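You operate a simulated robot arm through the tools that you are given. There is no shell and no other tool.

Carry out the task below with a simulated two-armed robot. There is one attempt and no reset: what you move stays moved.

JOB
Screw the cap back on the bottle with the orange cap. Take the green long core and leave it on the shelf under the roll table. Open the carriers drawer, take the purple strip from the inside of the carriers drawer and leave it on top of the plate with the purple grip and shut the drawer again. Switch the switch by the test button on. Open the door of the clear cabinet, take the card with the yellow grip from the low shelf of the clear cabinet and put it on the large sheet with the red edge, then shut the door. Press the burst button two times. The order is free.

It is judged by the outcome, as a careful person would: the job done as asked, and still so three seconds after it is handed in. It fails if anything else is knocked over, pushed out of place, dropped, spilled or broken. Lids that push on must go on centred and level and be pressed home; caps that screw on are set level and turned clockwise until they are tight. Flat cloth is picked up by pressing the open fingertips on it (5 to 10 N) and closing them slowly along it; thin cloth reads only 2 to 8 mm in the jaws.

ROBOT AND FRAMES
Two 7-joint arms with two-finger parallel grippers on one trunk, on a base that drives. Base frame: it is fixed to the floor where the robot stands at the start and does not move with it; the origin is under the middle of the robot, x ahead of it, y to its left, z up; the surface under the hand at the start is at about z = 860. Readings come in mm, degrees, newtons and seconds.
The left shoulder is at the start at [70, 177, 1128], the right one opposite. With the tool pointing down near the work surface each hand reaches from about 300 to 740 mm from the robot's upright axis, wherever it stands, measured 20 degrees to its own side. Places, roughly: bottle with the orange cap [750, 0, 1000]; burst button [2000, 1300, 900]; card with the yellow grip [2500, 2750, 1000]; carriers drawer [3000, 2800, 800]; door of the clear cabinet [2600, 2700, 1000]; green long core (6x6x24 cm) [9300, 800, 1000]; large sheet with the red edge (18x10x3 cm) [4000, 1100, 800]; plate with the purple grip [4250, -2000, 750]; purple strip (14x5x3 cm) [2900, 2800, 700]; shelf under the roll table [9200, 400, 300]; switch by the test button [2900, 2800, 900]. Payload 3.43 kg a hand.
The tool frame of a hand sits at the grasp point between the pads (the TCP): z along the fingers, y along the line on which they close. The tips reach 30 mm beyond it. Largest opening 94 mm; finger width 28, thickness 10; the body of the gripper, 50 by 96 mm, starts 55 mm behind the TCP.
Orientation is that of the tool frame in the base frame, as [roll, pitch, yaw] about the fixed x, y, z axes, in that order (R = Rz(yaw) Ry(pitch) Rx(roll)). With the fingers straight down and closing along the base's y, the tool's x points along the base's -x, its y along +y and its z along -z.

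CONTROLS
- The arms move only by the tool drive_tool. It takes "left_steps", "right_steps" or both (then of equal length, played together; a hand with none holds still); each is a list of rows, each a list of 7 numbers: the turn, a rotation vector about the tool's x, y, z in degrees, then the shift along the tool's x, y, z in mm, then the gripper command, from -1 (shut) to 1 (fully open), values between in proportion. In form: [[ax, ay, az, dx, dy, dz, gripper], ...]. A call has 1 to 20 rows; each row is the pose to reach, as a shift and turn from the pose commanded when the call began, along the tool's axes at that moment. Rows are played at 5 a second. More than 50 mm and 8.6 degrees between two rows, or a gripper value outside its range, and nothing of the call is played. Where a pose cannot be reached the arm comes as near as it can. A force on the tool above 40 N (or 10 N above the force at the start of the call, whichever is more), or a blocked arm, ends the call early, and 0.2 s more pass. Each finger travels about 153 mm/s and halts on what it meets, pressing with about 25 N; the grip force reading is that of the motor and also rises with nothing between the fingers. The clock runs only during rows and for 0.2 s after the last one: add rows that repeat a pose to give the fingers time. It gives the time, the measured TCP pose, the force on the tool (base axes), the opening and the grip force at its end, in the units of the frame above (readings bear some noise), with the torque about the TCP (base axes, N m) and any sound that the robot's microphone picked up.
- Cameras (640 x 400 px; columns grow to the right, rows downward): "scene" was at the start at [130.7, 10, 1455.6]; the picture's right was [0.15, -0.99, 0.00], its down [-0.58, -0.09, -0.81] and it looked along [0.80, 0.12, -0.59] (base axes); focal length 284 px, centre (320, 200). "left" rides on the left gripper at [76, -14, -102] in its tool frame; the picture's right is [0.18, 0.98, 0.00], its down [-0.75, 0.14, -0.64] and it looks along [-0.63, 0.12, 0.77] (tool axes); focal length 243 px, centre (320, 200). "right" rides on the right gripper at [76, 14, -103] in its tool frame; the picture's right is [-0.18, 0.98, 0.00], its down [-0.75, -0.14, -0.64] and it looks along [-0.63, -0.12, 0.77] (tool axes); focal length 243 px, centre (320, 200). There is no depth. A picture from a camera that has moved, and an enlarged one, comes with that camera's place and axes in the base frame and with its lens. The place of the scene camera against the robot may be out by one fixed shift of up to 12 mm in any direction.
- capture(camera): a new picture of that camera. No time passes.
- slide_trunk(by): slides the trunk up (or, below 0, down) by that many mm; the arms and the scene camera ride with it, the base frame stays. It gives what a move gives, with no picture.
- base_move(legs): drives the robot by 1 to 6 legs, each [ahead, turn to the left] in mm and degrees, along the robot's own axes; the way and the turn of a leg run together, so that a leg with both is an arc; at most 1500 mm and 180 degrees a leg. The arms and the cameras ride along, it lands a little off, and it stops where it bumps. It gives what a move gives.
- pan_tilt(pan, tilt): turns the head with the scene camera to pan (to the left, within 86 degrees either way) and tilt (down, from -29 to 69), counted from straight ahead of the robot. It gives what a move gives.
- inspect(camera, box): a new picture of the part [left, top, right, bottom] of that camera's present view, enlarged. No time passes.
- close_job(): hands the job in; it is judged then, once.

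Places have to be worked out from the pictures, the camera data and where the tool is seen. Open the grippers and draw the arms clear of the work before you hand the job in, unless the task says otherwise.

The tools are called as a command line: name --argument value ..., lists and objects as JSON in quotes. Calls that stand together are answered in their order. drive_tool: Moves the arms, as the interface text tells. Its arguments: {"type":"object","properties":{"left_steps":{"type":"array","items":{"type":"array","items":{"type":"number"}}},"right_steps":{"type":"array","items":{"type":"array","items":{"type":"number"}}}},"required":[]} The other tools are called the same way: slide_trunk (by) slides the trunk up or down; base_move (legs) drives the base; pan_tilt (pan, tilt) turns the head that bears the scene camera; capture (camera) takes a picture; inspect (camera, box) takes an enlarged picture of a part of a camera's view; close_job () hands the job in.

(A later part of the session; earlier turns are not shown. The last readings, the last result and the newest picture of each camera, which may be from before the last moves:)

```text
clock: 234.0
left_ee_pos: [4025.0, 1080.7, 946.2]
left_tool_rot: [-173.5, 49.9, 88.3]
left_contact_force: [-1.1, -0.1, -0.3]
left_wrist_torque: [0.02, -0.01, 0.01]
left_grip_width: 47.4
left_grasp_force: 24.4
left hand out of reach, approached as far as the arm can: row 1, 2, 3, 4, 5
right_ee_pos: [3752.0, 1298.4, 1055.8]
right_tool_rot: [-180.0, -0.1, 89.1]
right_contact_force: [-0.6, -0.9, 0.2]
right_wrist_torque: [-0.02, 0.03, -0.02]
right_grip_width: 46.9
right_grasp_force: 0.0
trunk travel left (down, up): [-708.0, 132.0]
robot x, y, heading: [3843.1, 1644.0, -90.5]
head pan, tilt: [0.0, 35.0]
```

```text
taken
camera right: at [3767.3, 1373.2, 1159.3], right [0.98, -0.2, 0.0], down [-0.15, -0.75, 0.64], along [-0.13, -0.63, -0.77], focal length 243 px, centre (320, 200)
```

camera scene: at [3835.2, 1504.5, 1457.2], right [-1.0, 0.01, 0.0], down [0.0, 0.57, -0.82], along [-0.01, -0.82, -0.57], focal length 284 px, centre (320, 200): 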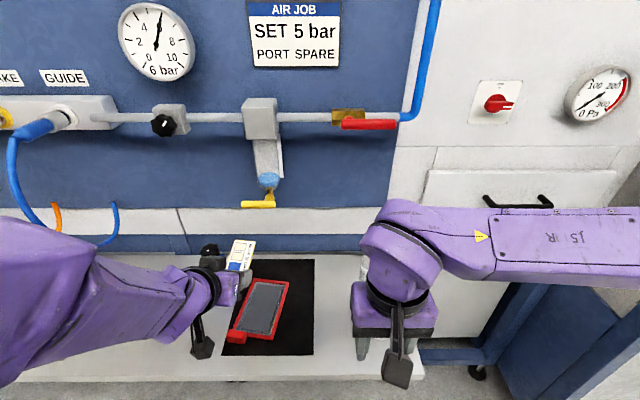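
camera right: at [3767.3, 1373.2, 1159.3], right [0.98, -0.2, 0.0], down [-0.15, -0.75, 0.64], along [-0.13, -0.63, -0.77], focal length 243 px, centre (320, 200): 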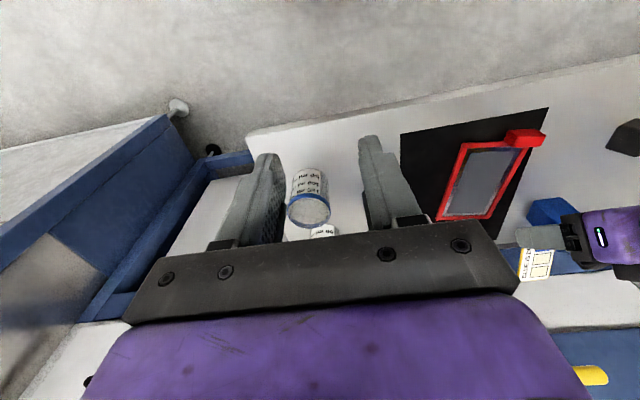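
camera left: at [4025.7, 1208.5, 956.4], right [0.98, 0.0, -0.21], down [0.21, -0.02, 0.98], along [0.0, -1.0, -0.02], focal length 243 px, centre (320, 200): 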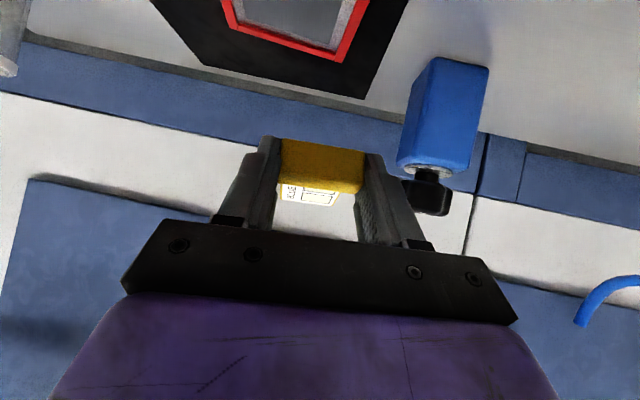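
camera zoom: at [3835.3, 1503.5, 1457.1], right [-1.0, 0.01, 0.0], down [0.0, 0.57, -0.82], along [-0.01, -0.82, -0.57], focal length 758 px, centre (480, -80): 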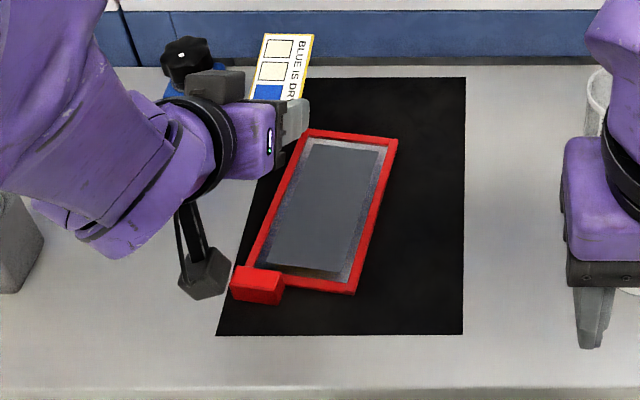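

The left arm is again short of reach on my centre line, and the blue bottle is near. I'll back away and shift the robot 150 mm to its right so the sheet lies well to my left.

base_move --legs '[[-220, 0], [0, -90], [160, 0], [0, 90]]'

capture --camera "scene"

```text
clock: 244.3
left_ee_pos: [3881.3, 1305.7, 938.1]
left_tool_rot: [-173.6, 49.0, 89.8]
left_contact_force: [-0.1, -0.9, -0.7]
left_wrist_torque: [-0.02, -0.02, 0.0]
left_grip_width: 47.1
left_grasp_force: 25.2
right_ee_pos: [3602.9, 1513.1, 1056.0]
right_tool_rot: [180.0, -0.1, 90.4]
right_contact_force: [-0.9, 1.2, -0.1]
right_wrist_torque: [0.0, -0.01, -0.02]
right_grip_width: 46.9
right_grasp_force: 0.0
trunk travel left (down, up): [-708.0, 132.0]
robot x, y, heading: [3684.9, 1859.6, -89.0]
head pan, tilt: [0.0, 35.0]
```

```text
taken
camera scene: at [3680.5, 1721.2, 1457.1], right [-1.0, -0.02, 0.0], down [-0.01, 0.57, -0.82], along [0.01, -0.82, -0.57], focal length 284 px, centre (320, 200)
```

scene: 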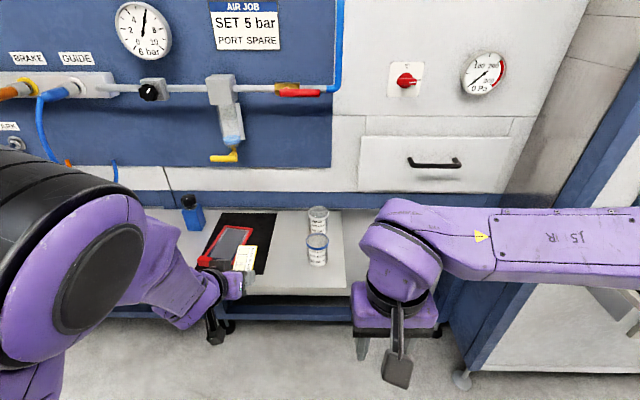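

I'll move the left hand to x ≈ 3990 over the floor and straighten it, then drive forward so the card is over the sheet.

drive_tool --left_steps '[[-0.7, -0.3, 1.3, 0, 36, -4, -0.3], [-1.3, -0.5, 2.5, 0, 73, -8, -0.3], [-2, -0.8, 3.8, 0, 109, -12.6, -0.3], [-2, -0.8, 3.8, 0, 109, -12.6, -0.3]]'

base_move --legs '[[195, -1]]'

inspect --camera "scene" --box '[140, 200, 340, 380]'

capture --camera "left"

capture --camera "right"

```text
clock: 245.3
left_ee_pos: [3990.9, 1306.8, 938.3]
left_tool_rot: [179.9, 49.9, 83.8]
left_contact_force: [0.7, -0.2, -0.5]
left_wrist_torque: [0.0, 0.0, -0.04]
left_grip_width: 46.8
left_grasp_force: 24.6
right_ee_pos: [3602.4, 1513.7, 1056.5]
right_tool_rot: [180.0, -0.2, 90.5]
right_contact_force: [-0.3, 1.4, -0.3]
right_wrist_torque: [0.0, 0.0, -0.02]
right_grip_width: 47.0
right_grasp_force: 0.0
trunk travel left (down, up): [-708.0, 132.0]
robot x, y, heading: [3679.3, 1861.2, -89.0]
head pan, tilt: [0.0, 35.0]
```

```text
clock: 246.9
left_ee_pos: [3982.3, 1107.9, 939.2]
left_tool_rot: [-179.9, 50.1, 83.1]
left_contact_force: [-0.1, -0.1, 0.0]
left_wrist_torque: [0.01, 0.0, 0.05]
left_grip_width: 47.0
left_grasp_force: 25.2
right_ee_pos: [3597.2, 1321.7, 1054.8]
right_tool_rot: [-180.0, 0.0, 89.5]
right_contact_force: [0.2, -1.2, -0.8]
right_wrist_torque: [0.04, 0.03, -0.02]
right_grip_width: 47.1
right_grasp_force: 0.1
trunk travel left (down, up): [-708.0, 132.0]
robot x, y, heading: [3685.1, 1670.1, -90.3]
head pan, tilt: [0.0, 35.0]
```

```text
2.22 times, centred on (240, 290) of scene
camera zoom: at [3679.6, 1528.3, 1457.1], right [-1.0, 0.0, 0.0], down [0.0, 0.57, -0.82], along [0.0, -0.82, -0.57], focal length 632 px, centre (498, 0)
```

zoom: 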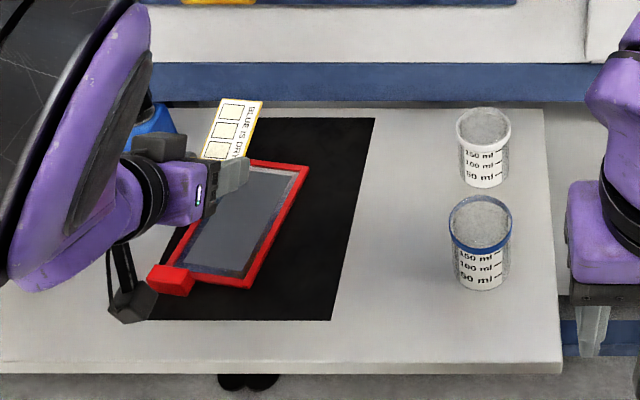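

```text
taken
camera left: at [3984.3, 1236.0, 947.8], right [0.99, 0.0, -0.14], down [0.14, -0.01, 0.99], along [0.0, -1.0, -0.01], focal length 243 px, centre (320, 200)
```

left: 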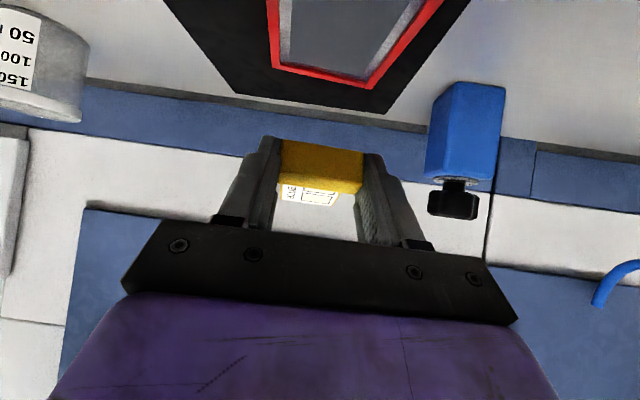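

```text
taken
camera right: at [3612.6, 1397.4, 1159.4], right [0.98, -0.19, 0.0], down [-0.15, -0.75, 0.64], along [-0.12, -0.63, -0.77], focal length 243 px, centre (320, 200)
```

right: 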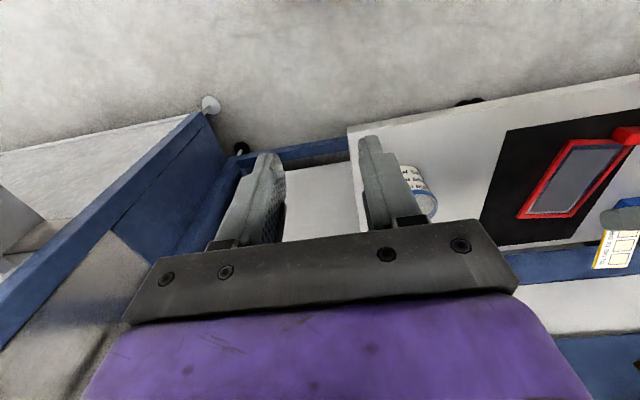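

The card is aligned with the sheet and nearly centred. I'll correct by a few mm and lower to about 30 mm above it.

drive_tool --left_steps '[[0, 0, 0, 18, -3, 11, -0.3], [0, 0, 0, 37, -6, 23, -0.3], [0, 0, 0, 55, -8, 34, -0.3], [0, 0, 0, 55, -8, 34, -0.3]]'

inspect --camera "scene" --box '[140, 200, 340, 380]'

capture --camera "left"

inspect --camera "right" --box '[480, 100, 640, 290]'

```text
clock: 247.9
left_ee_pos: [3976.3, 1119.1, 875.2]
left_tool_rot: [-179.9, 50.0, 83.2]
left_contact_force: [0.1, -0.3, 0.1]
left_wrist_torque: [0.0, 0.01, 0.02]
left_grip_width: 47.1
left_grasp_force: 24.9
right_ee_pos: [3596.7, 1321.0, 1055.4]
right_tool_rot: [-180.0, 0.0, 89.6]
right_contact_force: [-0.1, -0.5, 0.0]
right_wrist_torque: [0.0, -0.02, 0.0]
right_grip_width: 47.0
right_grasp_force: 0.0
trunk travel left (down, up): [-708.0, 132.0]
robot x, y, heading: [3683.1, 1668.2, -90.2]
head pan, tilt: [0.0, 35.0]
```

```text
2.22 times, centred on (240, 290) of scene
camera zoom: at [3679.3, 1528.5, 1457.1], right [-1.0, 0.0, 0.0], down [0.0, 0.57, -0.82], along [0.0, -0.82, -0.57], focal length 632 px, centre (498, 0)
```

zoom: 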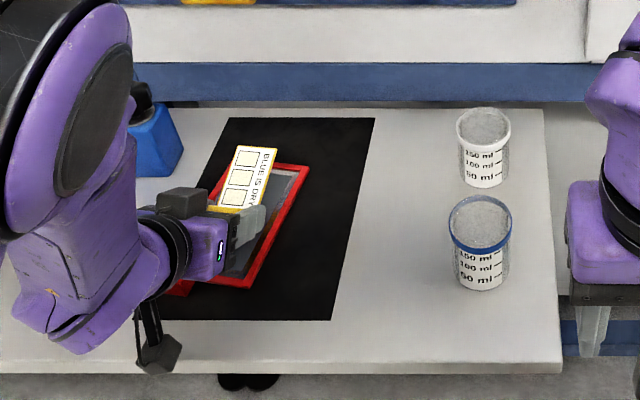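

```text
taken
camera left: at [3978.2, 1246.6, 883.3], right [0.99, 0.0, -0.14], down [0.14, -0.01, 0.99], along [0.0, -1.0, -0.01], focal length 243 px, centre (320, 200)
```

left: 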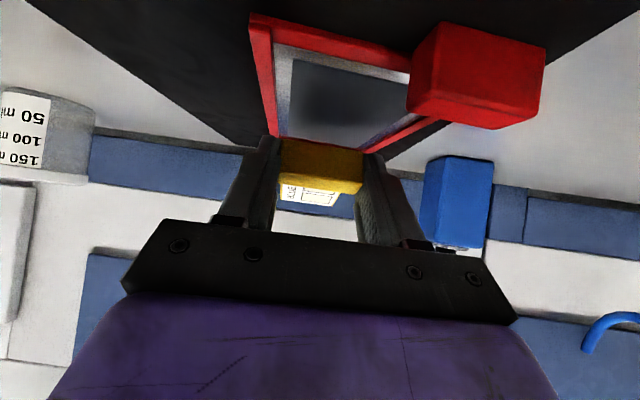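

```text
2.11 times, centred on (560, 195) of right
camera zoom: at [3612.4, 1397.6, 1159.4], right [0.98, -0.19, 0.0], down [-0.15, -0.75, 0.64], along [-0.12, -0.63, -0.77], focal length 511 px, centre (-185, 210)
```

zoom: 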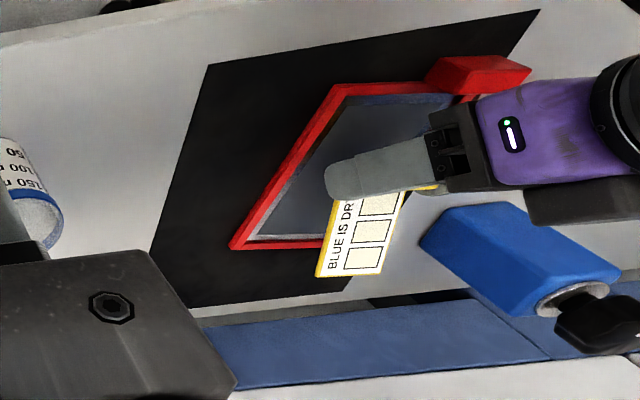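

Everything lines up over the sheet. I'll lower in small steps and watch for contact.

drive_tool --left_steps '[[0, 0, 0, 7.6, 0, 6.4, -0.3], [0, 0, 0, 13.8, 0, 11.6, -0.3], [0, 0, 0, 16.8, 0, 14.2, -0.3], [0, 0, 0, 16.8, 0, 14.2, -0.3]]'

inspect --camera "right" --box '[480, 100, 640, 290]'

inspect --camera "scene" --box '[180, 230, 280, 330]'

```text
clock: 248.9
left_ee_pos: [3977.2, 1118.1, 875.0]
left_tool_rot: [-179.7, 50.0, 83.2]
left_contact_force: [-0.4, -0.4, 0.1]
left_wrist_torque: [-0.02, -0.02, -0.02]
left_grip_width: 47.0
left_grasp_force: 25.1
left hand out of reach, approached as far as the arm can: row 1, 2, 3, 4
right_ee_pos: [3597.4, 1320.5, 1056.2]
right_tool_rot: [180.0, 0.0, 89.4]
right_contact_force: [0.2, 0.6, 0.2]
right_wrist_torque: [0.01, 0.01, 0.0]
right_grip_width: 47.0
right_grasp_force: 0.1
trunk travel left (down, up): [-708.0, 132.0]
robot x, y, heading: [3686.1, 1673.2, -90.1]
head pan, tilt: [0.0, 35.0]
```

```text
2.11 times, centred on (560, 195) of right
camera zoom: at [3612.8, 1397.2, 1159.3], right [0.98, -0.19, 0.0], down [-0.15, -0.75, 0.64], along [-0.12, -0.63, -0.77], focal length 511 px, centre (-185, 210)
```

zoom: 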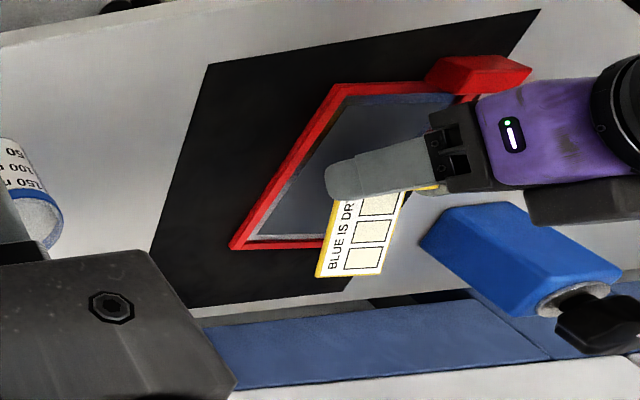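

```text
4.00 times, centred on (230, 280) of scene
camera zoom: at [3679.8, 1527.9, 1457.1], right [-1.0, 0.0, 0.0], down [0.0, 0.57, -0.82], along [0.0, -0.82, -0.57], focal length 1137 px, centre (680, -120)
```

zoom: 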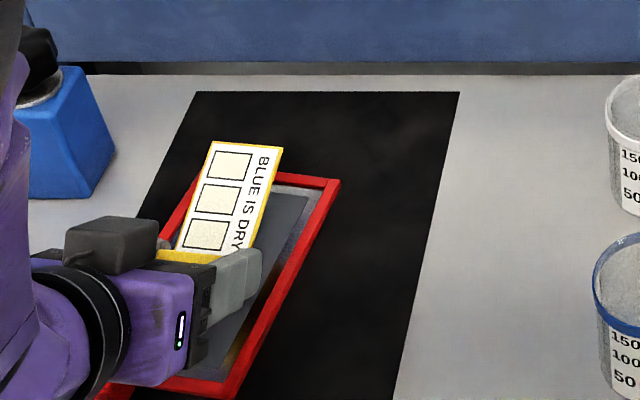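

The arm can't go lower in this pose, so I'll lower the trunk instead, in small steps.

slide_trunk --by -18

inspect --camera "scene" --box '[180, 220, 280, 320]'

inspect --camera "right" --box '[480, 100, 640, 290]'

```text
clock: 249.5
left_ee_pos: [3976.1, 1118.2, 856.6]
left_tool_rot: [-179.8, 49.9, 83.1]
left_contact_force: [0.5, -0.3, -0.7]
left_wrist_torque: [0.02, 0.01, 0.0]
left_grip_width: 47.3
left_grasp_force: 25.0
right_ee_pos: [3597.8, 1320.3, 1037.4]
right_tool_rot: [-180.0, -0.1, 89.4]
right_contact_force: [-0.2, 0.3, 0.2]
right_wrist_torque: [-0.01, -0.01, 0.02]
right_grip_width: 47.2
right_grasp_force: 0.0
trunk travel left (down, up): [-690.0, 150.0]
robot x, y, heading: [3689.0, 1671.2, -89.9]
head pan, tilt: [0.0, 35.0]
```

```text
4.00 times, centred on (230, 270) of scene
camera zoom: at [3679.5, 1528.3, 1439.0], right [-1.0, 0.0, 0.0], down [0.0, 0.57, -0.82], along [0.0, -0.82, -0.57], focal length 1137 px, centre (680, -80)
```

zoom: 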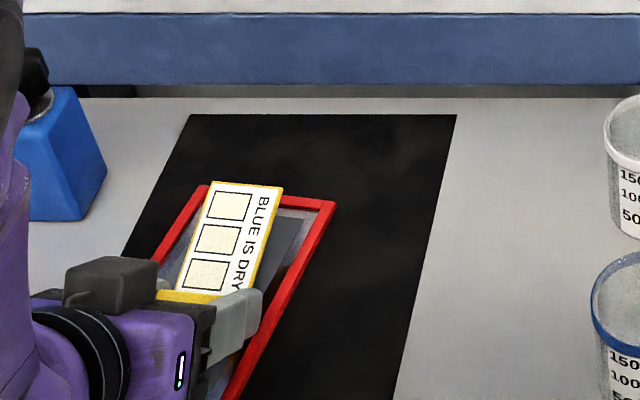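

```text
2.11 times, centred on (560, 195) of right
camera zoom: at [3612.5, 1397.4, 1141.3], right [0.98, -0.19, 0.0], down [-0.15, -0.75, 0.64], along [-0.12, -0.63, -0.77], focal length 511 px, centre (-185, 210)
```

zoom: 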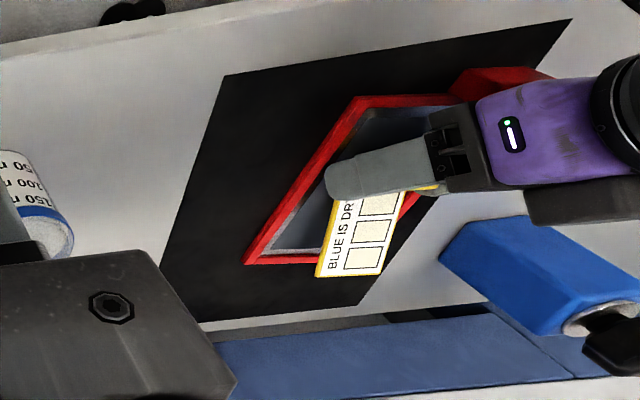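

The card looks slightly to the left on the sheet from here. I'll zoom the left camera and check its tilt before the final lowering.

capture --camera "left"

inspect --camera "left" --box '[240, 60, 400, 220]'

```text
taken
camera left: at [3978.3, 1246.5, 865.3], right [0.99, 0.0, -0.14], down [0.14, -0.01, 0.99], along [0.0, -1.0, -0.01], focal length 243 px, centre (320, 200)
```

left: 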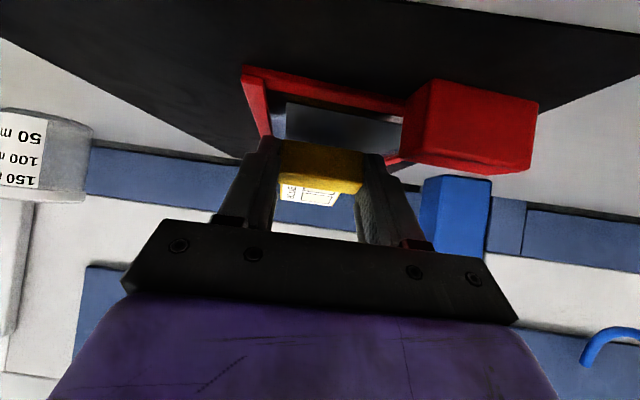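

```text
2.50 times, centred on (320, 140) of left
camera zoom: at [3978.3, 1246.5, 865.3], right [0.99, 0.0, -0.14], down [0.14, -0.01, 0.99], along [0.0, -1.0, -0.01], focal length 606 px, centre (320, 350)
```

zoom: 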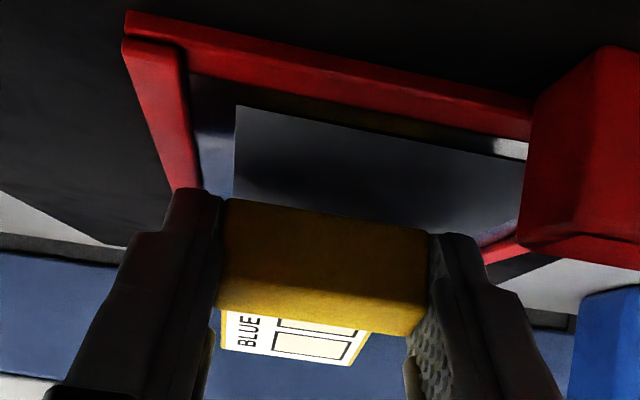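

The card is pitched up about 23° and yawed about 6° in the jaws, from the earlier contact with the table. I'll rise 33 mm and rotate the hand so the card is level and parallel with the sheet.

drive_tool --left_steps '[[0, 0, 0, -12, 0, -12, -0.3], [-1, 5.7, -1.3, -23, 1, -23, -0.3], [-2.1, 11.4, -2.7, -23, 1, -23, -0.3], [-3.2, 17.2, -4, -23, 1.6, -23, -0.3], [-4.3, 22.9, -5.4, -23, 1.6, -23.7, -0.3], [-4.3, 22.9, -5.4, -23, 1.6, -23.7, -0.3]]'

inspect --camera "left" --box '[240, 60, 400, 220]'

inspect --camera "scene" --box '[180, 220, 280, 320]'

inspect --camera "right" --box '[480, 100, 640, 290]'

```text
clock: 250.9
left_ee_pos: [3976.8, 1120.9, 889.9]
left_tool_rot: [-179.9, 27.1, 90.0]
left_contact_force: [-0.1, -0.4, -0.2]
left_wrist_torque: [0.02, 0.0, -0.04]
left_grip_width: 47.0
left_grasp_force: 25.2
right_ee_pos: [3597.5, 1320.6, 1038.6]
right_tool_rot: [-180.0, -0.1, 89.5]
right_contact_force: [-0.1, -0.4, -0.4]
right_wrist_torque: [0.03, -0.02, 0.0]
right_grip_width: 47.2
right_grasp_force: 0.2
trunk travel left (down, up): [-690.0, 150.0]
robot x, y, heading: [3685.9, 1672.5, -90.2]
head pan, tilt: [0.0, 35.0]
```

```text
2.50 times, centred on (320, 140) of left
camera zoom: at [3964.5, 1235.6, 947.9], right [0.98, 0.16, -0.09], down [0.14, -0.38, 0.91], along [0.12, -0.91, -0.39], focal length 606 px, centre (320, 350)
```

zoom: 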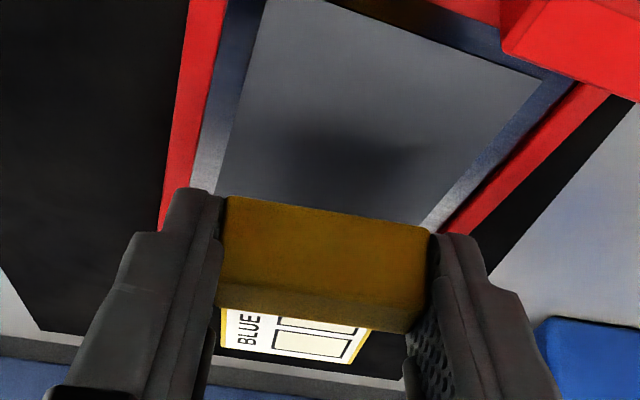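

```text
4.00 times, centred on (230, 270) of scene
camera zoom: at [3679.2, 1527.8, 1439.1], right [-1.0, 0.0, 0.0], down [0.0, 0.57, -0.82], along [0.0, -0.82, -0.57], focal length 1137 px, centre (680, -80)
```

zoom: 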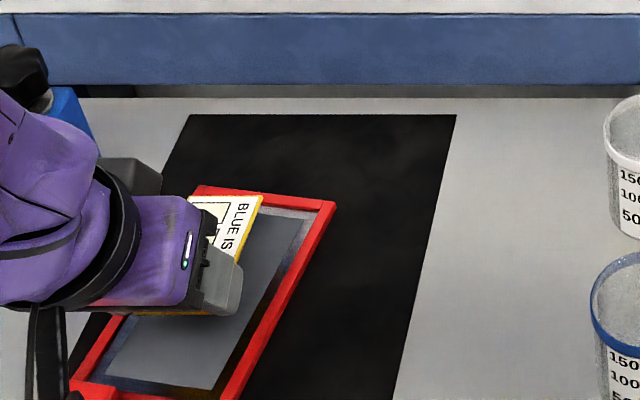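

```text
2.11 times, centred on (560, 195) of right
camera zoom: at [3612.3, 1397.0, 1141.3], right [0.98, -0.19, 0.0], down [-0.15, -0.75, 0.64], along [-0.12, -0.63, -0.77], focal length 511 px, centre (-185, 210)
```

zoom: 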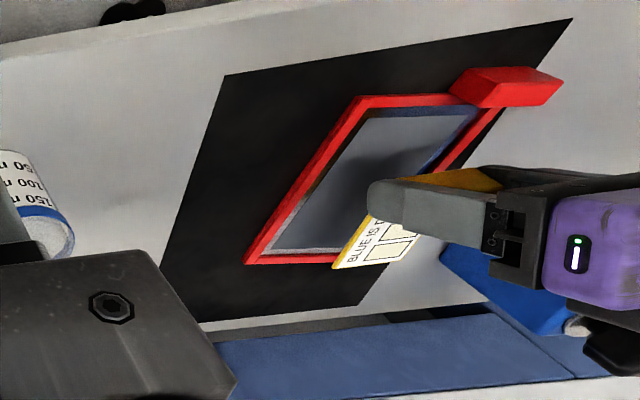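

The card is now level and lined up over the sheet. I'll lower 25 mm and look again.

drive_tool --left_steps '[[0, 0, 0, 3, 1, 8, -0.3], [0, 0, 0, 6.5, 3, 16, -0.3], [0, 0, 0, 9.6, 4, 23.2, -0.3], [0, 0, 0, 9.6, 4, 23.2, -0.3]]'

inspect --camera "left" --box '[240, 60, 400, 220]'

inspect --camera "right" --box '[480, 100, 640, 290]'

```text
clock: 251.9
left_ee_pos: [3981.2, 1118.8, 864.0]
left_tool_rot: [-179.9, 27.1, 89.9]
left_contact_force: [0.3, -0.1, -0.8]
left_wrist_torque: [0.02, -0.02, 0.04]
left_grip_width: 47.2
left_grasp_force: 24.6
right_ee_pos: [3597.5, 1321.1, 1037.0]
right_tool_rot: [180.0, 0.0, 89.5]
right_contact_force: [-0.2, 0.0, -0.3]
right_wrist_torque: [-0.04, 0.0, 0.0]
right_grip_width: 47.0
right_grasp_force: 0.0
trunk travel left (down, up): [-690.0, 150.0]
robot x, y, heading: [3685.5, 1668.7, -90.1]
head pan, tilt: [0.0, 35.0]
```

```text
2.50 times, centred on (320, 140) of left
camera zoom: at [3968.4, 1234.3, 921.7], right [0.98, 0.16, -0.09], down [0.14, -0.38, 0.91], along [0.11, -0.91, -0.4], focal length 606 px, centre (320, 350)
```

zoom: 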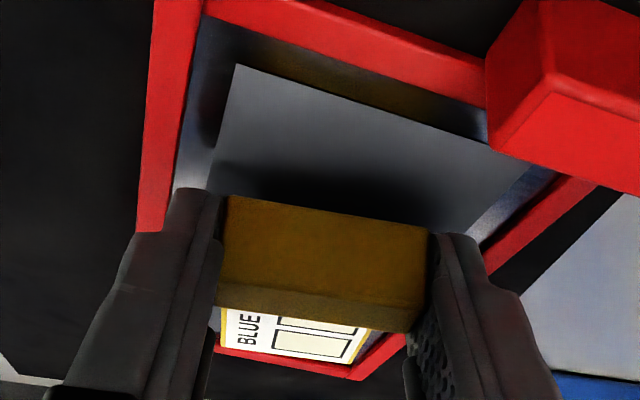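

```text
2.11 times, centred on (560, 195) of right
camera zoom: at [3612.3, 1397.1, 1141.3], right [0.98, -0.19, 0.0], down [-0.15, -0.75, 0.64], along [-0.12, -0.63, -0.77], focal length 511 px, centre (-185, 210)
```

zoom: 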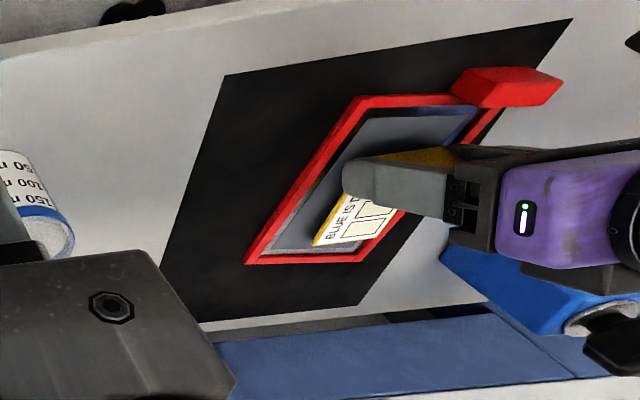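

The card sits nicely inside the red frame. I'll lower gently until it touches.

drive_tool --left_steps '[[0, 0, 0, 1.8, 0, 3.6, -0.3], [0, 0, 0, 3.2, 0, 6.2, -0.3], [0, 0, 0, 4.1, 0, 8, -0.3], [0, 0, 0, 4.1, 0, 8, -0.3]]'

```text
clock: 252.9
left_ee_pos: [3981.8, 1119.9, 856.7]
left_tool_rot: [-179.9, 27.2, 90.0]
left_contact_force: [0.9, -1.1, 5.6]
left_wrist_torque: [-0.04, -0.05, -0.04]
left_grip_width: 47.1
left_grasp_force: 24.7
right_ee_pos: [3597.5, 1321.3, 1037.6]
right_tool_rot: [180.0, 0.0, 89.5]
right_contact_force: [0.5, 0.5, -0.4]
right_wrist_torque: [-0.01, 0.02, 0.02]
right_grip_width: 47.1
right_grasp_force: 0.0
trunk travel left (down, up): [-690.0, 150.0]
robot x, y, heading: [3683.5, 1670.5, -90.0]
head pan, tilt: [0.0, 35.0]
```

There's contact at 5.6 N. I'll open slowly, then lift the fingers straight up.

drive_tool --left_steps '[[0, 0, 0, 0, 0, 0, -0.1], [0, 0, 0, 0, 0, 0, 0.05], [0, 0, 0, 0, 0, 0, 0.15], [0, 0, 0, 0, 0, 0, 0.25], [0, 0, 0, 0, 0, 0, 0.3]]'

inspect --camera "left" --box '[240, 60, 400, 220]'

```text
clock: 254.1
left_ee_pos: [3983.7, 1120.5, 856.8]
left_tool_rot: [-179.9, 27.2, 89.8]
left_contact_force: [3.2, -1.3, 10.2]
left_wrist_torque: [-0.04, -0.2, 0.02]
left_grip_width: 55.5
left_grasp_force: 0.1
right_ee_pos: [3597.6, 1322.4, 1038.9]
right_tool_rot: [-180.0, 0.0, 89.6]
right_contact_force: [0.5, -0.1, -0.2]
right_wrist_torque: [-0.02, 0.0, 0.03]
right_grip_width: 46.9
right_grasp_force: 0.0
trunk travel left (down, up): [-690.0, 150.0]
robot x, y, heading: [3685.0, 1670.6, -90.2]
head pan, tilt: [0.0, 35.0]
```

```text
2.50 times, centred on (320, 140) of left
camera zoom: at [3968.8, 1234.5, 914.6], right [0.98, 0.16, -0.09], down [0.14, -0.38, 0.92], along [0.12, -0.91, -0.39], focal length 606 px, centre (320, 350)
```

zoom: 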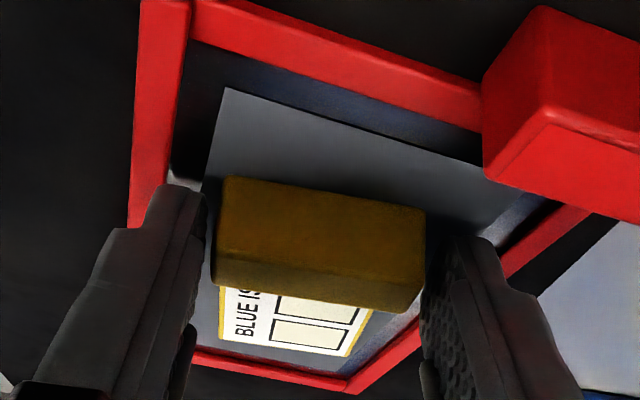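

The block is released and resting on the sheet, with the fingertips touching it lightly. I'll lift straight up.

drive_tool --left_steps '[[0, 0, 0, -2.3, 0, -4.5, 0.3], [0, 0, 0, -7, 0, -13, 0.3], [0, 0, 0, -14, 0, -27, 0.3], [0, 0, 0, -27, 0, -53, 0.3], [0, 0, 0, -45, 0, -89, 0.3]]'

inspect --camera "scene" --box '[140, 200, 340, 380]'

capture --camera "left"

inspect --camera "right" --box '[480, 100, 640, 290]'

```text
clock: 255.3
left_ee_pos: [3981.4, 1121.2, 955.6]
left_tool_rot: [-179.9, 27.0, 89.8]
left_contact_force: [0.7, 0.6, 0.5]
left_wrist_torque: [0.01, 0.02, -0.03]
left_grip_width: 61.2
left_grasp_force: 0.1
right_ee_pos: [3597.6, 1322.7, 1038.5]
right_tool_rot: [179.9, 0.1, 89.4]
right_contact_force: [0.3, 0.1, -0.9]
right_wrist_torque: [-0.02, 0.0, 0.0]
right_grip_width: 46.8
right_grasp_force: 0.1
trunk travel left (down, up): [-690.0, 150.0]
robot x, y, heading: [3684.0, 1670.2, -90.0]
head pan, tilt: [0.0, 35.0]
```

```text
2.22 times, centred on (240, 290) of scene
camera zoom: at [3678.8, 1529.6, 1439.2], right [-1.0, 0.0, 0.0], down [0.0, 0.57, -0.82], along [0.0, -0.82, -0.57], focal length 632 px, centre (498, 0)
```

zoom: 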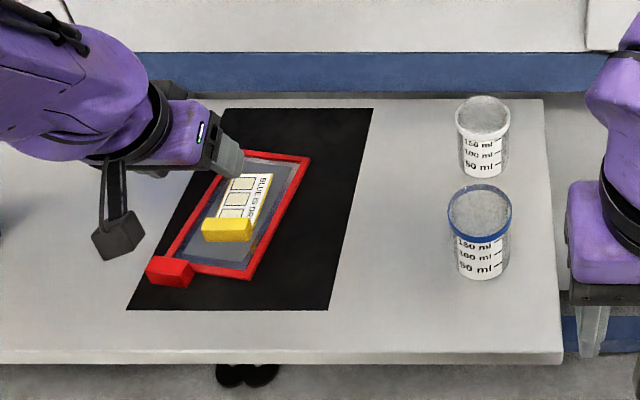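

```text
taken
camera left: at [3968.2, 1235.9, 1013.1], right [0.98, 0.16, -0.08], down [0.14, -0.38, 0.91], along [0.11, -0.91, -0.4], focal length 243 px, centre (320, 200)
```

left: 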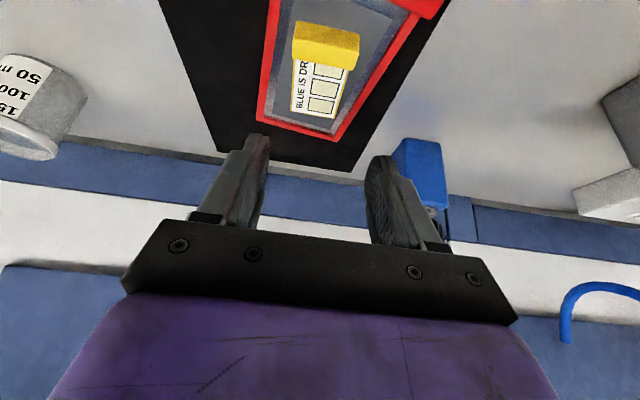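

```text
2.11 times, centred on (560, 195) of right
camera zoom: at [3611.9, 1398.5, 1141.6], right [0.98, -0.19, 0.0], down [-0.15, -0.75, 0.64], along [-0.12, -0.63, -0.77], focal length 511 px, centre (-185, 210)
```

zoom: 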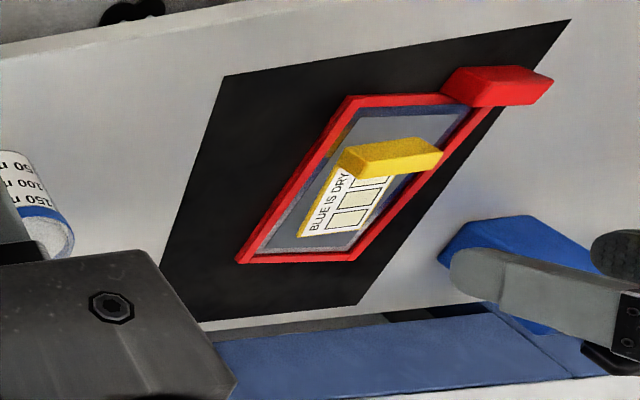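

The card lies centred inside the red-edged sheet. I'll back off, restore the left hand to its standard pose, and return to the drawer.

base_move --legs '[[-250, 0]]'

drive_tool --left_steps '[[0, 7, 0, -10, 0, -20, 0.3], [0, 14, 0, -20, 0, -40, 0.3], [0, 21, 0, -30, 0, -60, 0.3], [0, 27, 0, -40, 0, -80, 0.3]]'

base_move --legs '[[0, -90], [785, 0], [0, -89]]'

pan_tilt --pan 0 --tilt 40

capture --camera "scene"

```text
clock: 257.2
left_ee_pos: [3982.0, 1368.7, 954.6]
left_tool_rot: [-179.9, 27.2, 89.8]
left_contact_force: [-0.3, 0.1, -0.5]
left_wrist_torque: [0.02, 0.01, 0.01]
left_grip_width: 61.0
left_grasp_force: 0.0
right_ee_pos: [3598.6, 1570.1, 1038.0]
right_tool_rot: [-180.0, -0.1, 89.4]
right_contact_force: [-0.1, 0.0, -0.5]
right_wrist_torque: [0.02, 0.0, -0.01]
right_grip_width: 46.7
right_grasp_force: 0.0
trunk travel left (down, up): [-690.0, 150.0]
robot x, y, heading: [3683.3, 1919.7, -90.1]
head pan, tilt: [0.0, 35.0]
```

```text
clock: 258.2
left_ee_pos: [3983.0, 1369.3, 1044.2]
left_tool_rot: [180.0, 0.0, 89.8]
left_contact_force: [0.8, 0.5, 0.1]
left_wrist_torque: [-0.02, -0.01, -0.04]
left_grip_width: 61.4
left_grasp_force: 0.0
right_ee_pos: [3598.1, 1568.8, 1037.7]
right_tool_rot: [-180.0, -0.1, 89.4]
right_contact_force: [0.8, -0.2, 0.6]
right_wrist_torque: [0.02, 0.0, 0.02]
right_grip_width: 47.0
right_grasp_force: 0.2
trunk travel left (down, up): [-690.0, 150.0]
robot x, y, heading: [3683.7, 1916.3, -90.0]
head pan, tilt: [0.0, 35.0]
```

```text
clock: 270.0
left_ee_pos: [2586.3, 2463.6, 1045.4]
left_tool_rot: [-180.0, 0.2, -88.9]
left_contact_force: [-0.1, 0.5, -0.2]
left_wrist_torque: [-0.01, 0.0, 0.02]
left_grip_width: 61.2
left_grasp_force: 0.0
right_ee_pos: [2974.2, 2271.0, 1038.4]
right_tool_rot: [-179.9, -0.1, -89.4]
right_contact_force: [-0.6, -0.7, 0.5]
right_wrist_torque: [-0.01, -0.01, 0.03]
right_grip_width: 46.7
right_grasp_force: 0.1
trunk travel left (down, up): [-690.0, 150.0]
robot x, y, heading: [2894.1, 1922.2, 90.9]
head pan, tilt: [0.0, 35.0]
```

```text
clock: 270.7
left_ee_pos: [2587.2, 2463.0, 1044.7]
left_tool_rot: [-179.9, 0.0, -89.0]
left_contact_force: [0.5, 0.9, -0.7]
left_wrist_torque: [0.02, 0.03, -0.03]
left_grip_width: 61.2
left_grasp_force: 0.0
right_ee_pos: [2974.2, 2270.5, 1038.5]
right_tool_rot: [179.9, -0.1, -89.4]
right_contact_force: [-0.1, 0.1, 0.0]
right_wrist_torque: [-0.02, 0.0, 0.02]
right_grip_width: 46.9
right_grasp_force: 0.1
trunk travel left (down, up): [-690.0, 150.0]
robot x, y, heading: [2897.3, 1920.1, 91.0]
head pan, tilt: [0.0, 40.0]
```

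```text
taken
camera scene: at [2886.4, 2052.1, 1431.5], right [1.0, 0.02, 0.0], down [0.01, -0.64, -0.77], along [-0.02, 0.77, -0.64], focal length 284 px, centre (320, 200)
```

scene: 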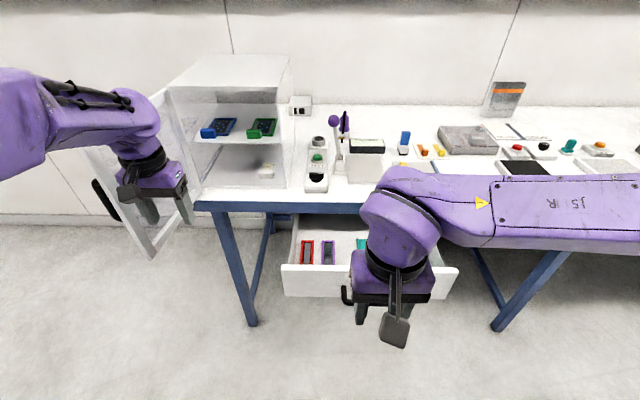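

The drawer is still open with the strip in it. I'll drive 110 mm closer and bring the right hand over the purple strip.

base_move --legs '[[110, -0.8]]'

drive_tool --right_steps '[[0, 0, 0, -30, 15, 0, 0], [0, 0, 0, -60, 30, 0, 0.1], [0, 0, 0, -90, 45, 0, 0.1], [0, 0, 0, -120, 60, 0, 0.1], [0, 0, 0, -150, 68, 0, 0.1], [0, 0, 0, -170, 68, 0, 0.1]]'

capture --camera "right"

capture --camera "scene"

```text
clock: 271.9
left_ee_pos: [2592.1, 2576.1, 1045.5]
left_tool_rot: [-179.9, 0.1, -89.8]
left_contact_force: [0.8, 0.1, -0.4]
left_wrist_torque: [-0.01, -0.02, 0.0]
left_grip_width: 61.2
left_grasp_force: 0.2
right_ee_pos: [2978.7, 2378.5, 1038.0]
right_tool_rot: [-179.8, 0.1, -90.2]
right_contact_force: [0.3, 0.0, -0.1]
right_wrist_torque: [-0.01, 0.01, -0.01]
right_grip_width: 46.9
right_grasp_force: 0.0
trunk travel left (down, up): [-690.0, 150.0]
robot x, y, heading: [2892.1, 2031.7, 90.3]
head pan, tilt: [0.0, 40.0]
```

```text
clock: 273.2
left_ee_pos: [2592.8, 2577.9, 1044.8]
left_tool_rot: [-179.9, 0.1, -89.8]
left_contact_force: [0.0, 0.6, 0.2]
left_wrist_torque: [-0.01, 0.0, 0.02]
left_grip_width: 61.1
left_grasp_force: 0.1
right_ee_pos: [2910.8, 2550.9, 1038.0]
right_tool_rot: [-179.9, -0.1, -90.3]
right_contact_force: [0.4, 0.2, 0.0]
right_wrist_torque: [0.01, 0.03, 0.02]
right_grip_width: 51.7
right_grasp_force: 0.1
trunk travel left (down, up): [-690.0, 150.0]
robot x, y, heading: [2893.0, 2025.0, 90.4]
head pan, tilt: [0.0, 40.0]
```

```text
taken
camera right: at [2896.2, 2475.8, 1141.9], right [-0.98, 0.19, 0.0], down [0.14, 0.75, 0.64], along [0.12, 0.63, -0.77], focal length 243 px, centre (320, 200)
```

right: 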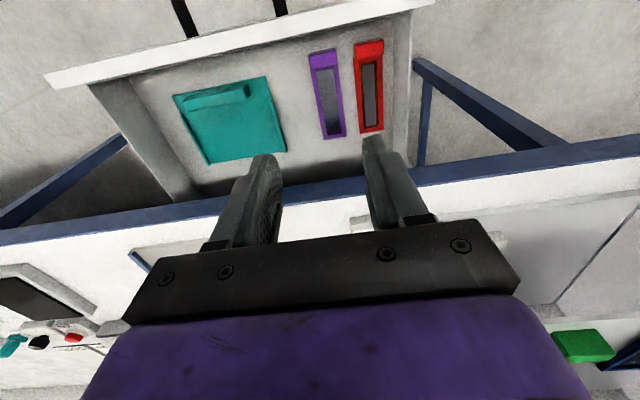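

```text
taken
camera scene: at [2886.8, 2162.2, 1431.5], right [1.0, 0.01, 0.0], down [0.0, -0.64, -0.77], along [0.0, 0.77, -0.64], focal length 284 px, centre (320, 200)
```

scene: 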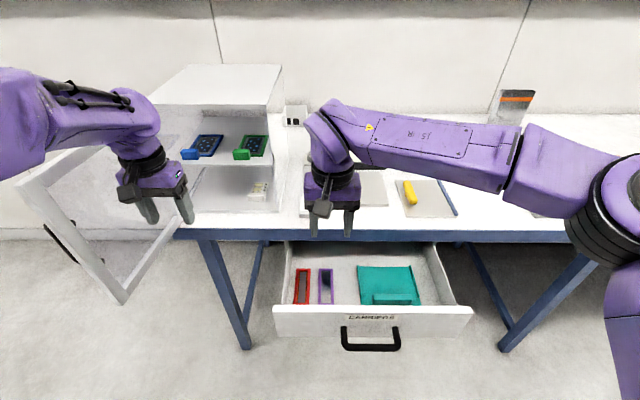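

The purple strip is about 42 mm wide, centred near (2905, 2580), with a grip block at its front end. I'll lower to z ≈ 900 above it and recheck the alignment.

drive_tool --right_steps '[[0, 0, 0, -10, 3, 35, 0.1], [0, 0, 0, -21, 6, 70, 0.15], [0, 0, 0, -21, 6, 105, 0.15], [0, 0, 0, -21, 6, 138, 0.15], [0, 0, 0, -21, 6, 138, 0.15]]'

capture --camera "right"

inspect --camera "right" --box '[260, 40, 420, 180]'

inspect --camera "scene" --box '[270, 230, 390, 330]'

```text
clock: 274.4
left_ee_pos: [2591.4, 2576.1, 1045.9]
left_tool_rot: [-179.8, 0.1, -89.8]
left_contact_force: [-0.1, -0.1, -0.6]
left_wrist_torque: [0.02, -0.02, -0.02]
left_grip_width: 61.1
left_grasp_force: 0.1
right_ee_pos: [2903.6, 2570.2, 897.8]
right_tool_rot: [-179.9, 0.0, -90.1]
right_contact_force: [-0.5, -0.9, 0.6]
right_wrist_torque: [0.01, 0.03, -0.01]
right_grip_width: 54.1
right_grasp_force: 0.2
trunk travel left (down, up): [-690.0, 150.0]
robot x, y, heading: [2892.5, 2031.4, 90.5]
head pan, tilt: [0.0, 40.0]
```

```text
taken
camera right: at [2889.3, 2493.9, 1002.3], right [-0.98, 0.19, 0.0], down [0.14, 0.75, 0.64], along [0.12, 0.63, -0.77], focal length 243 px, centre (320, 200)
```

right: 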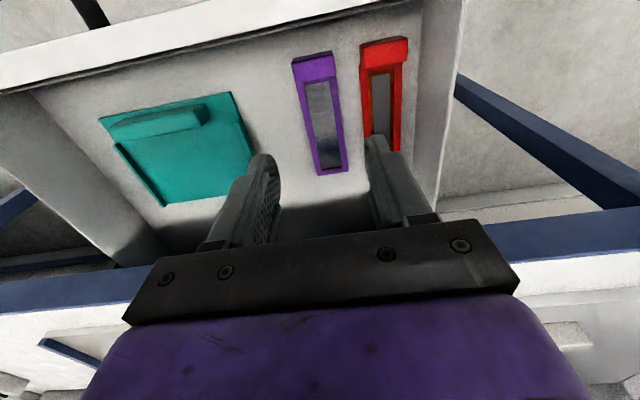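

```text
2.86 times, centred on (340, 110) of right
camera zoom: at [2889.3, 2493.9, 1002.3], right [-0.98, 0.19, 0.0], down [0.14, 0.75, 0.64], along [0.12, 0.63, -0.77], focal length 693 px, centre (263, 457)
```

zoom: 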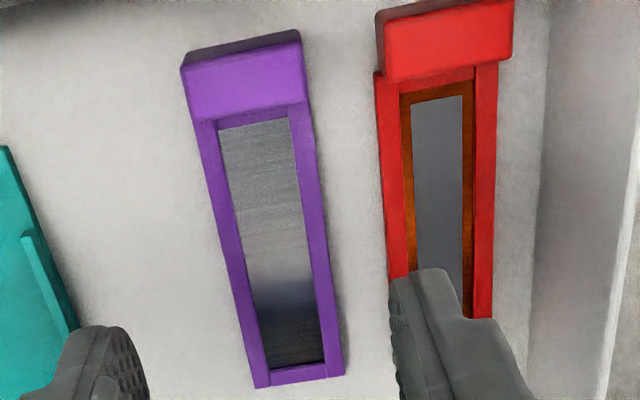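

```text
4.00 times, centred on (330, 280) of scene
camera zoom: at [2886.5, 2161.3, 1431.6], right [1.0, 0.01, 0.0], down [0.0, -0.64, -0.77], along [0.0, 0.77, -0.64], focal length 1137 px, centre (280, -120)
```

zoom: 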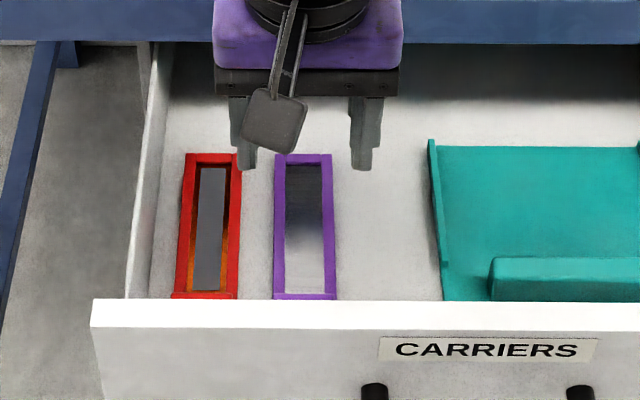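

The strip's axis is at x ≈ 2903, aligned with my jaws. I'll lower in stages toward the drawer floor.

drive_tool --right_steps '[[0, 0, 0, 0, 0.5, 30, 0.15], [0, 0, 0, 0, 0.5, 55, 0.15], [0, 0, 0, 0, 0.5, 70, 0.15], [0, 0, 0, 0, 0.5, 70, 0.15]]'

inspect --camera "right" --box '[260, 60, 420, 220]'

inspect --camera "scene" --box '[270, 230, 390, 330]'

```text
clock: 275.4
left_ee_pos: [2592.9, 2576.5, 1045.0]
left_tool_rot: [-179.9, 0.3, -89.8]
left_contact_force: [-0.4, 0.3, 0.1]
left_wrist_torque: [0.01, -0.01, 0.0]
left_grip_width: 61.2
left_grasp_force: 0.1
right_ee_pos: [2904.7, 2568.3, 828.6]
right_tool_rot: [-179.9, 0.1, -90.0]
right_contact_force: [0.0, 0.1, 0.3]
right_wrist_torque: [-0.03, -0.03, 0.01]
right_grip_width: 54.2
right_grasp_force: 0.0
trunk travel left (down, up): [-690.0, 150.0]
robot x, y, heading: [2895.6, 2029.9, 90.2]
head pan, tilt: [0.0, 40.0]
```

```text
2.50 times, centred on (340, 140) of right
camera zoom: at [2890.3, 2493.5, 932.2], right [-0.98, 0.19, 0.0], down [0.14, 0.75, 0.64], along [0.12, 0.63, -0.77], focal length 606 px, centre (270, 350)
```

zoom: 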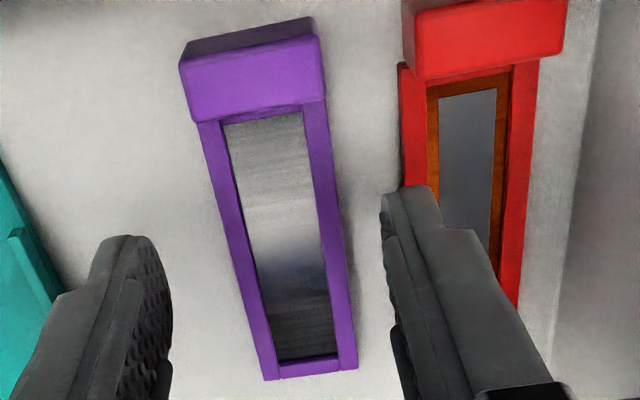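

```text
4.00 times, centred on (330, 280) of scene
camera zoom: at [2886.6, 2161.8, 1431.5], right [1.0, 0.01, 0.0], down [0.0, -0.64, -0.77], along [0.0, 0.77, -0.64], focal length 1137 px, centre (280, -120)
```

zoom: 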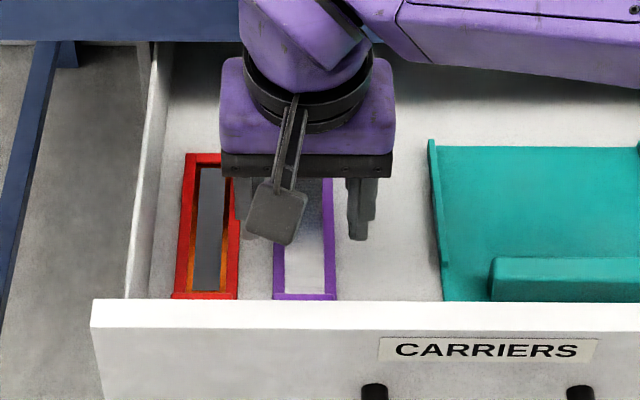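

The two heights put the drawer floor near z ≈ 748. I'll narrow the jaws to 48 mm to stay clear of the red strip and continue down.

drive_tool --right_steps '[[0, 0, 0, 0, 0, 0, 0.02], [0, 0, 0, 0, 0, 15, 0.02], [0, 0, 0, 0, 0, 28, 0.02], [0, 0, 0, 0, 0, 28, 0.02]]'

inspect --camera "right" --box '[260, 60, 420, 220]'

```text
clock: 276.4
left_ee_pos: [2592.3, 2576.2, 1045.3]
left_tool_rot: [-179.9, 0.1, -89.7]
left_contact_force: [0.9, 0.1, 0.6]
left_wrist_torque: [-0.03, 0.0, -0.04]
left_grip_width: 61.0
left_grasp_force: 0.2
right_ee_pos: [2905.0, 2569.5, 802.2]
right_tool_rot: [-179.8, -0.2, -90.1]
right_contact_force: [0.0, 0.6, -0.2]
right_wrist_torque: [-0.01, 0.01, 0.0]
right_grip_width: 48.0
right_grasp_force: 0.1
trunk travel left (down, up): [-690.0, 150.0]
robot x, y, heading: [2893.9, 2025.9, 90.4]
head pan, tilt: [0.0, 40.0]
```

```text
2.50 times, centred on (340, 140) of right
camera zoom: at [2890.2, 2493.4, 904.5], right [-0.98, 0.19, 0.0], down [0.14, 0.75, 0.64], along [0.12, 0.63, -0.77], focal length 606 px, centre (270, 350)
```

zoom: 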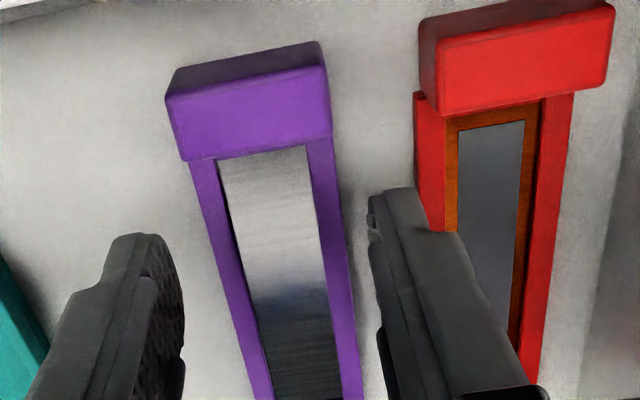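

It's well centred between strip and neighbour. I'll lower further in small steps until the tips are at the floor.

drive_tool --right_steps '[[0, 0, 0, 0, 1, 8, 0.02], [0, 0, 0, 0, 1, 14, 0.02], [0, 0, 0, 0, 1, 19, 0.02], [0, 0, 0, 0, 1, 23, 0.02], [0, 0, 0, 0, 1, 23, 0.02]]'

inspect --camera "right" --box '[260, 60, 420, 220]'

```text
clock: 277.6
left_ee_pos: [2593.6, 2576.4, 1044.5]
left_tool_rot: [-179.9, 0.0, -89.8]
left_contact_force: [0.0, 0.1, 1.1]
left_wrist_torque: [-0.01, 0.02, 0.03]
left_grip_width: 61.1
left_grasp_force: 0.0
right_ee_pos: [2903.6, 2569.4, 779.2]
right_tool_rot: [-180.0, 0.0, -90.1]
right_contact_force: [-0.6, -0.4, -0.1]
right_wrist_torque: [0.01, 0.0, 0.03]
right_grip_width: 47.8
right_grasp_force: 0.2
trunk travel left (down, up): [-690.0, 150.0]
robot x, y, heading: [2894.7, 2028.5, 90.3]
head pan, tilt: [0.0, 40.0]
```

```text
2.50 times, centred on (340, 140) of right
camera zoom: at [2888.5, 2493.5, 882.1], right [-0.98, 0.19, 0.0], down [0.14, 0.75, 0.64], along [0.12, 0.63, -0.77], focal length 606 px, centre (270, 350)
```

zoom: 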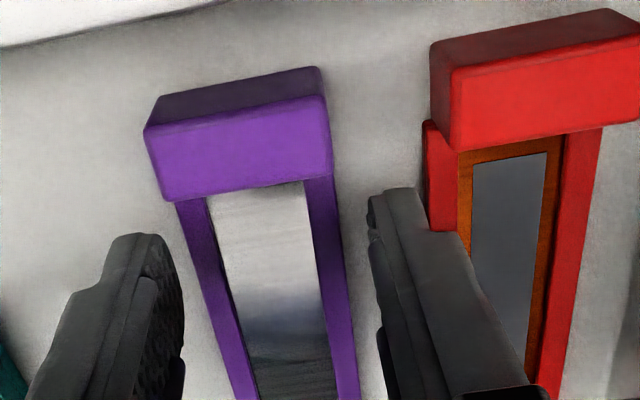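

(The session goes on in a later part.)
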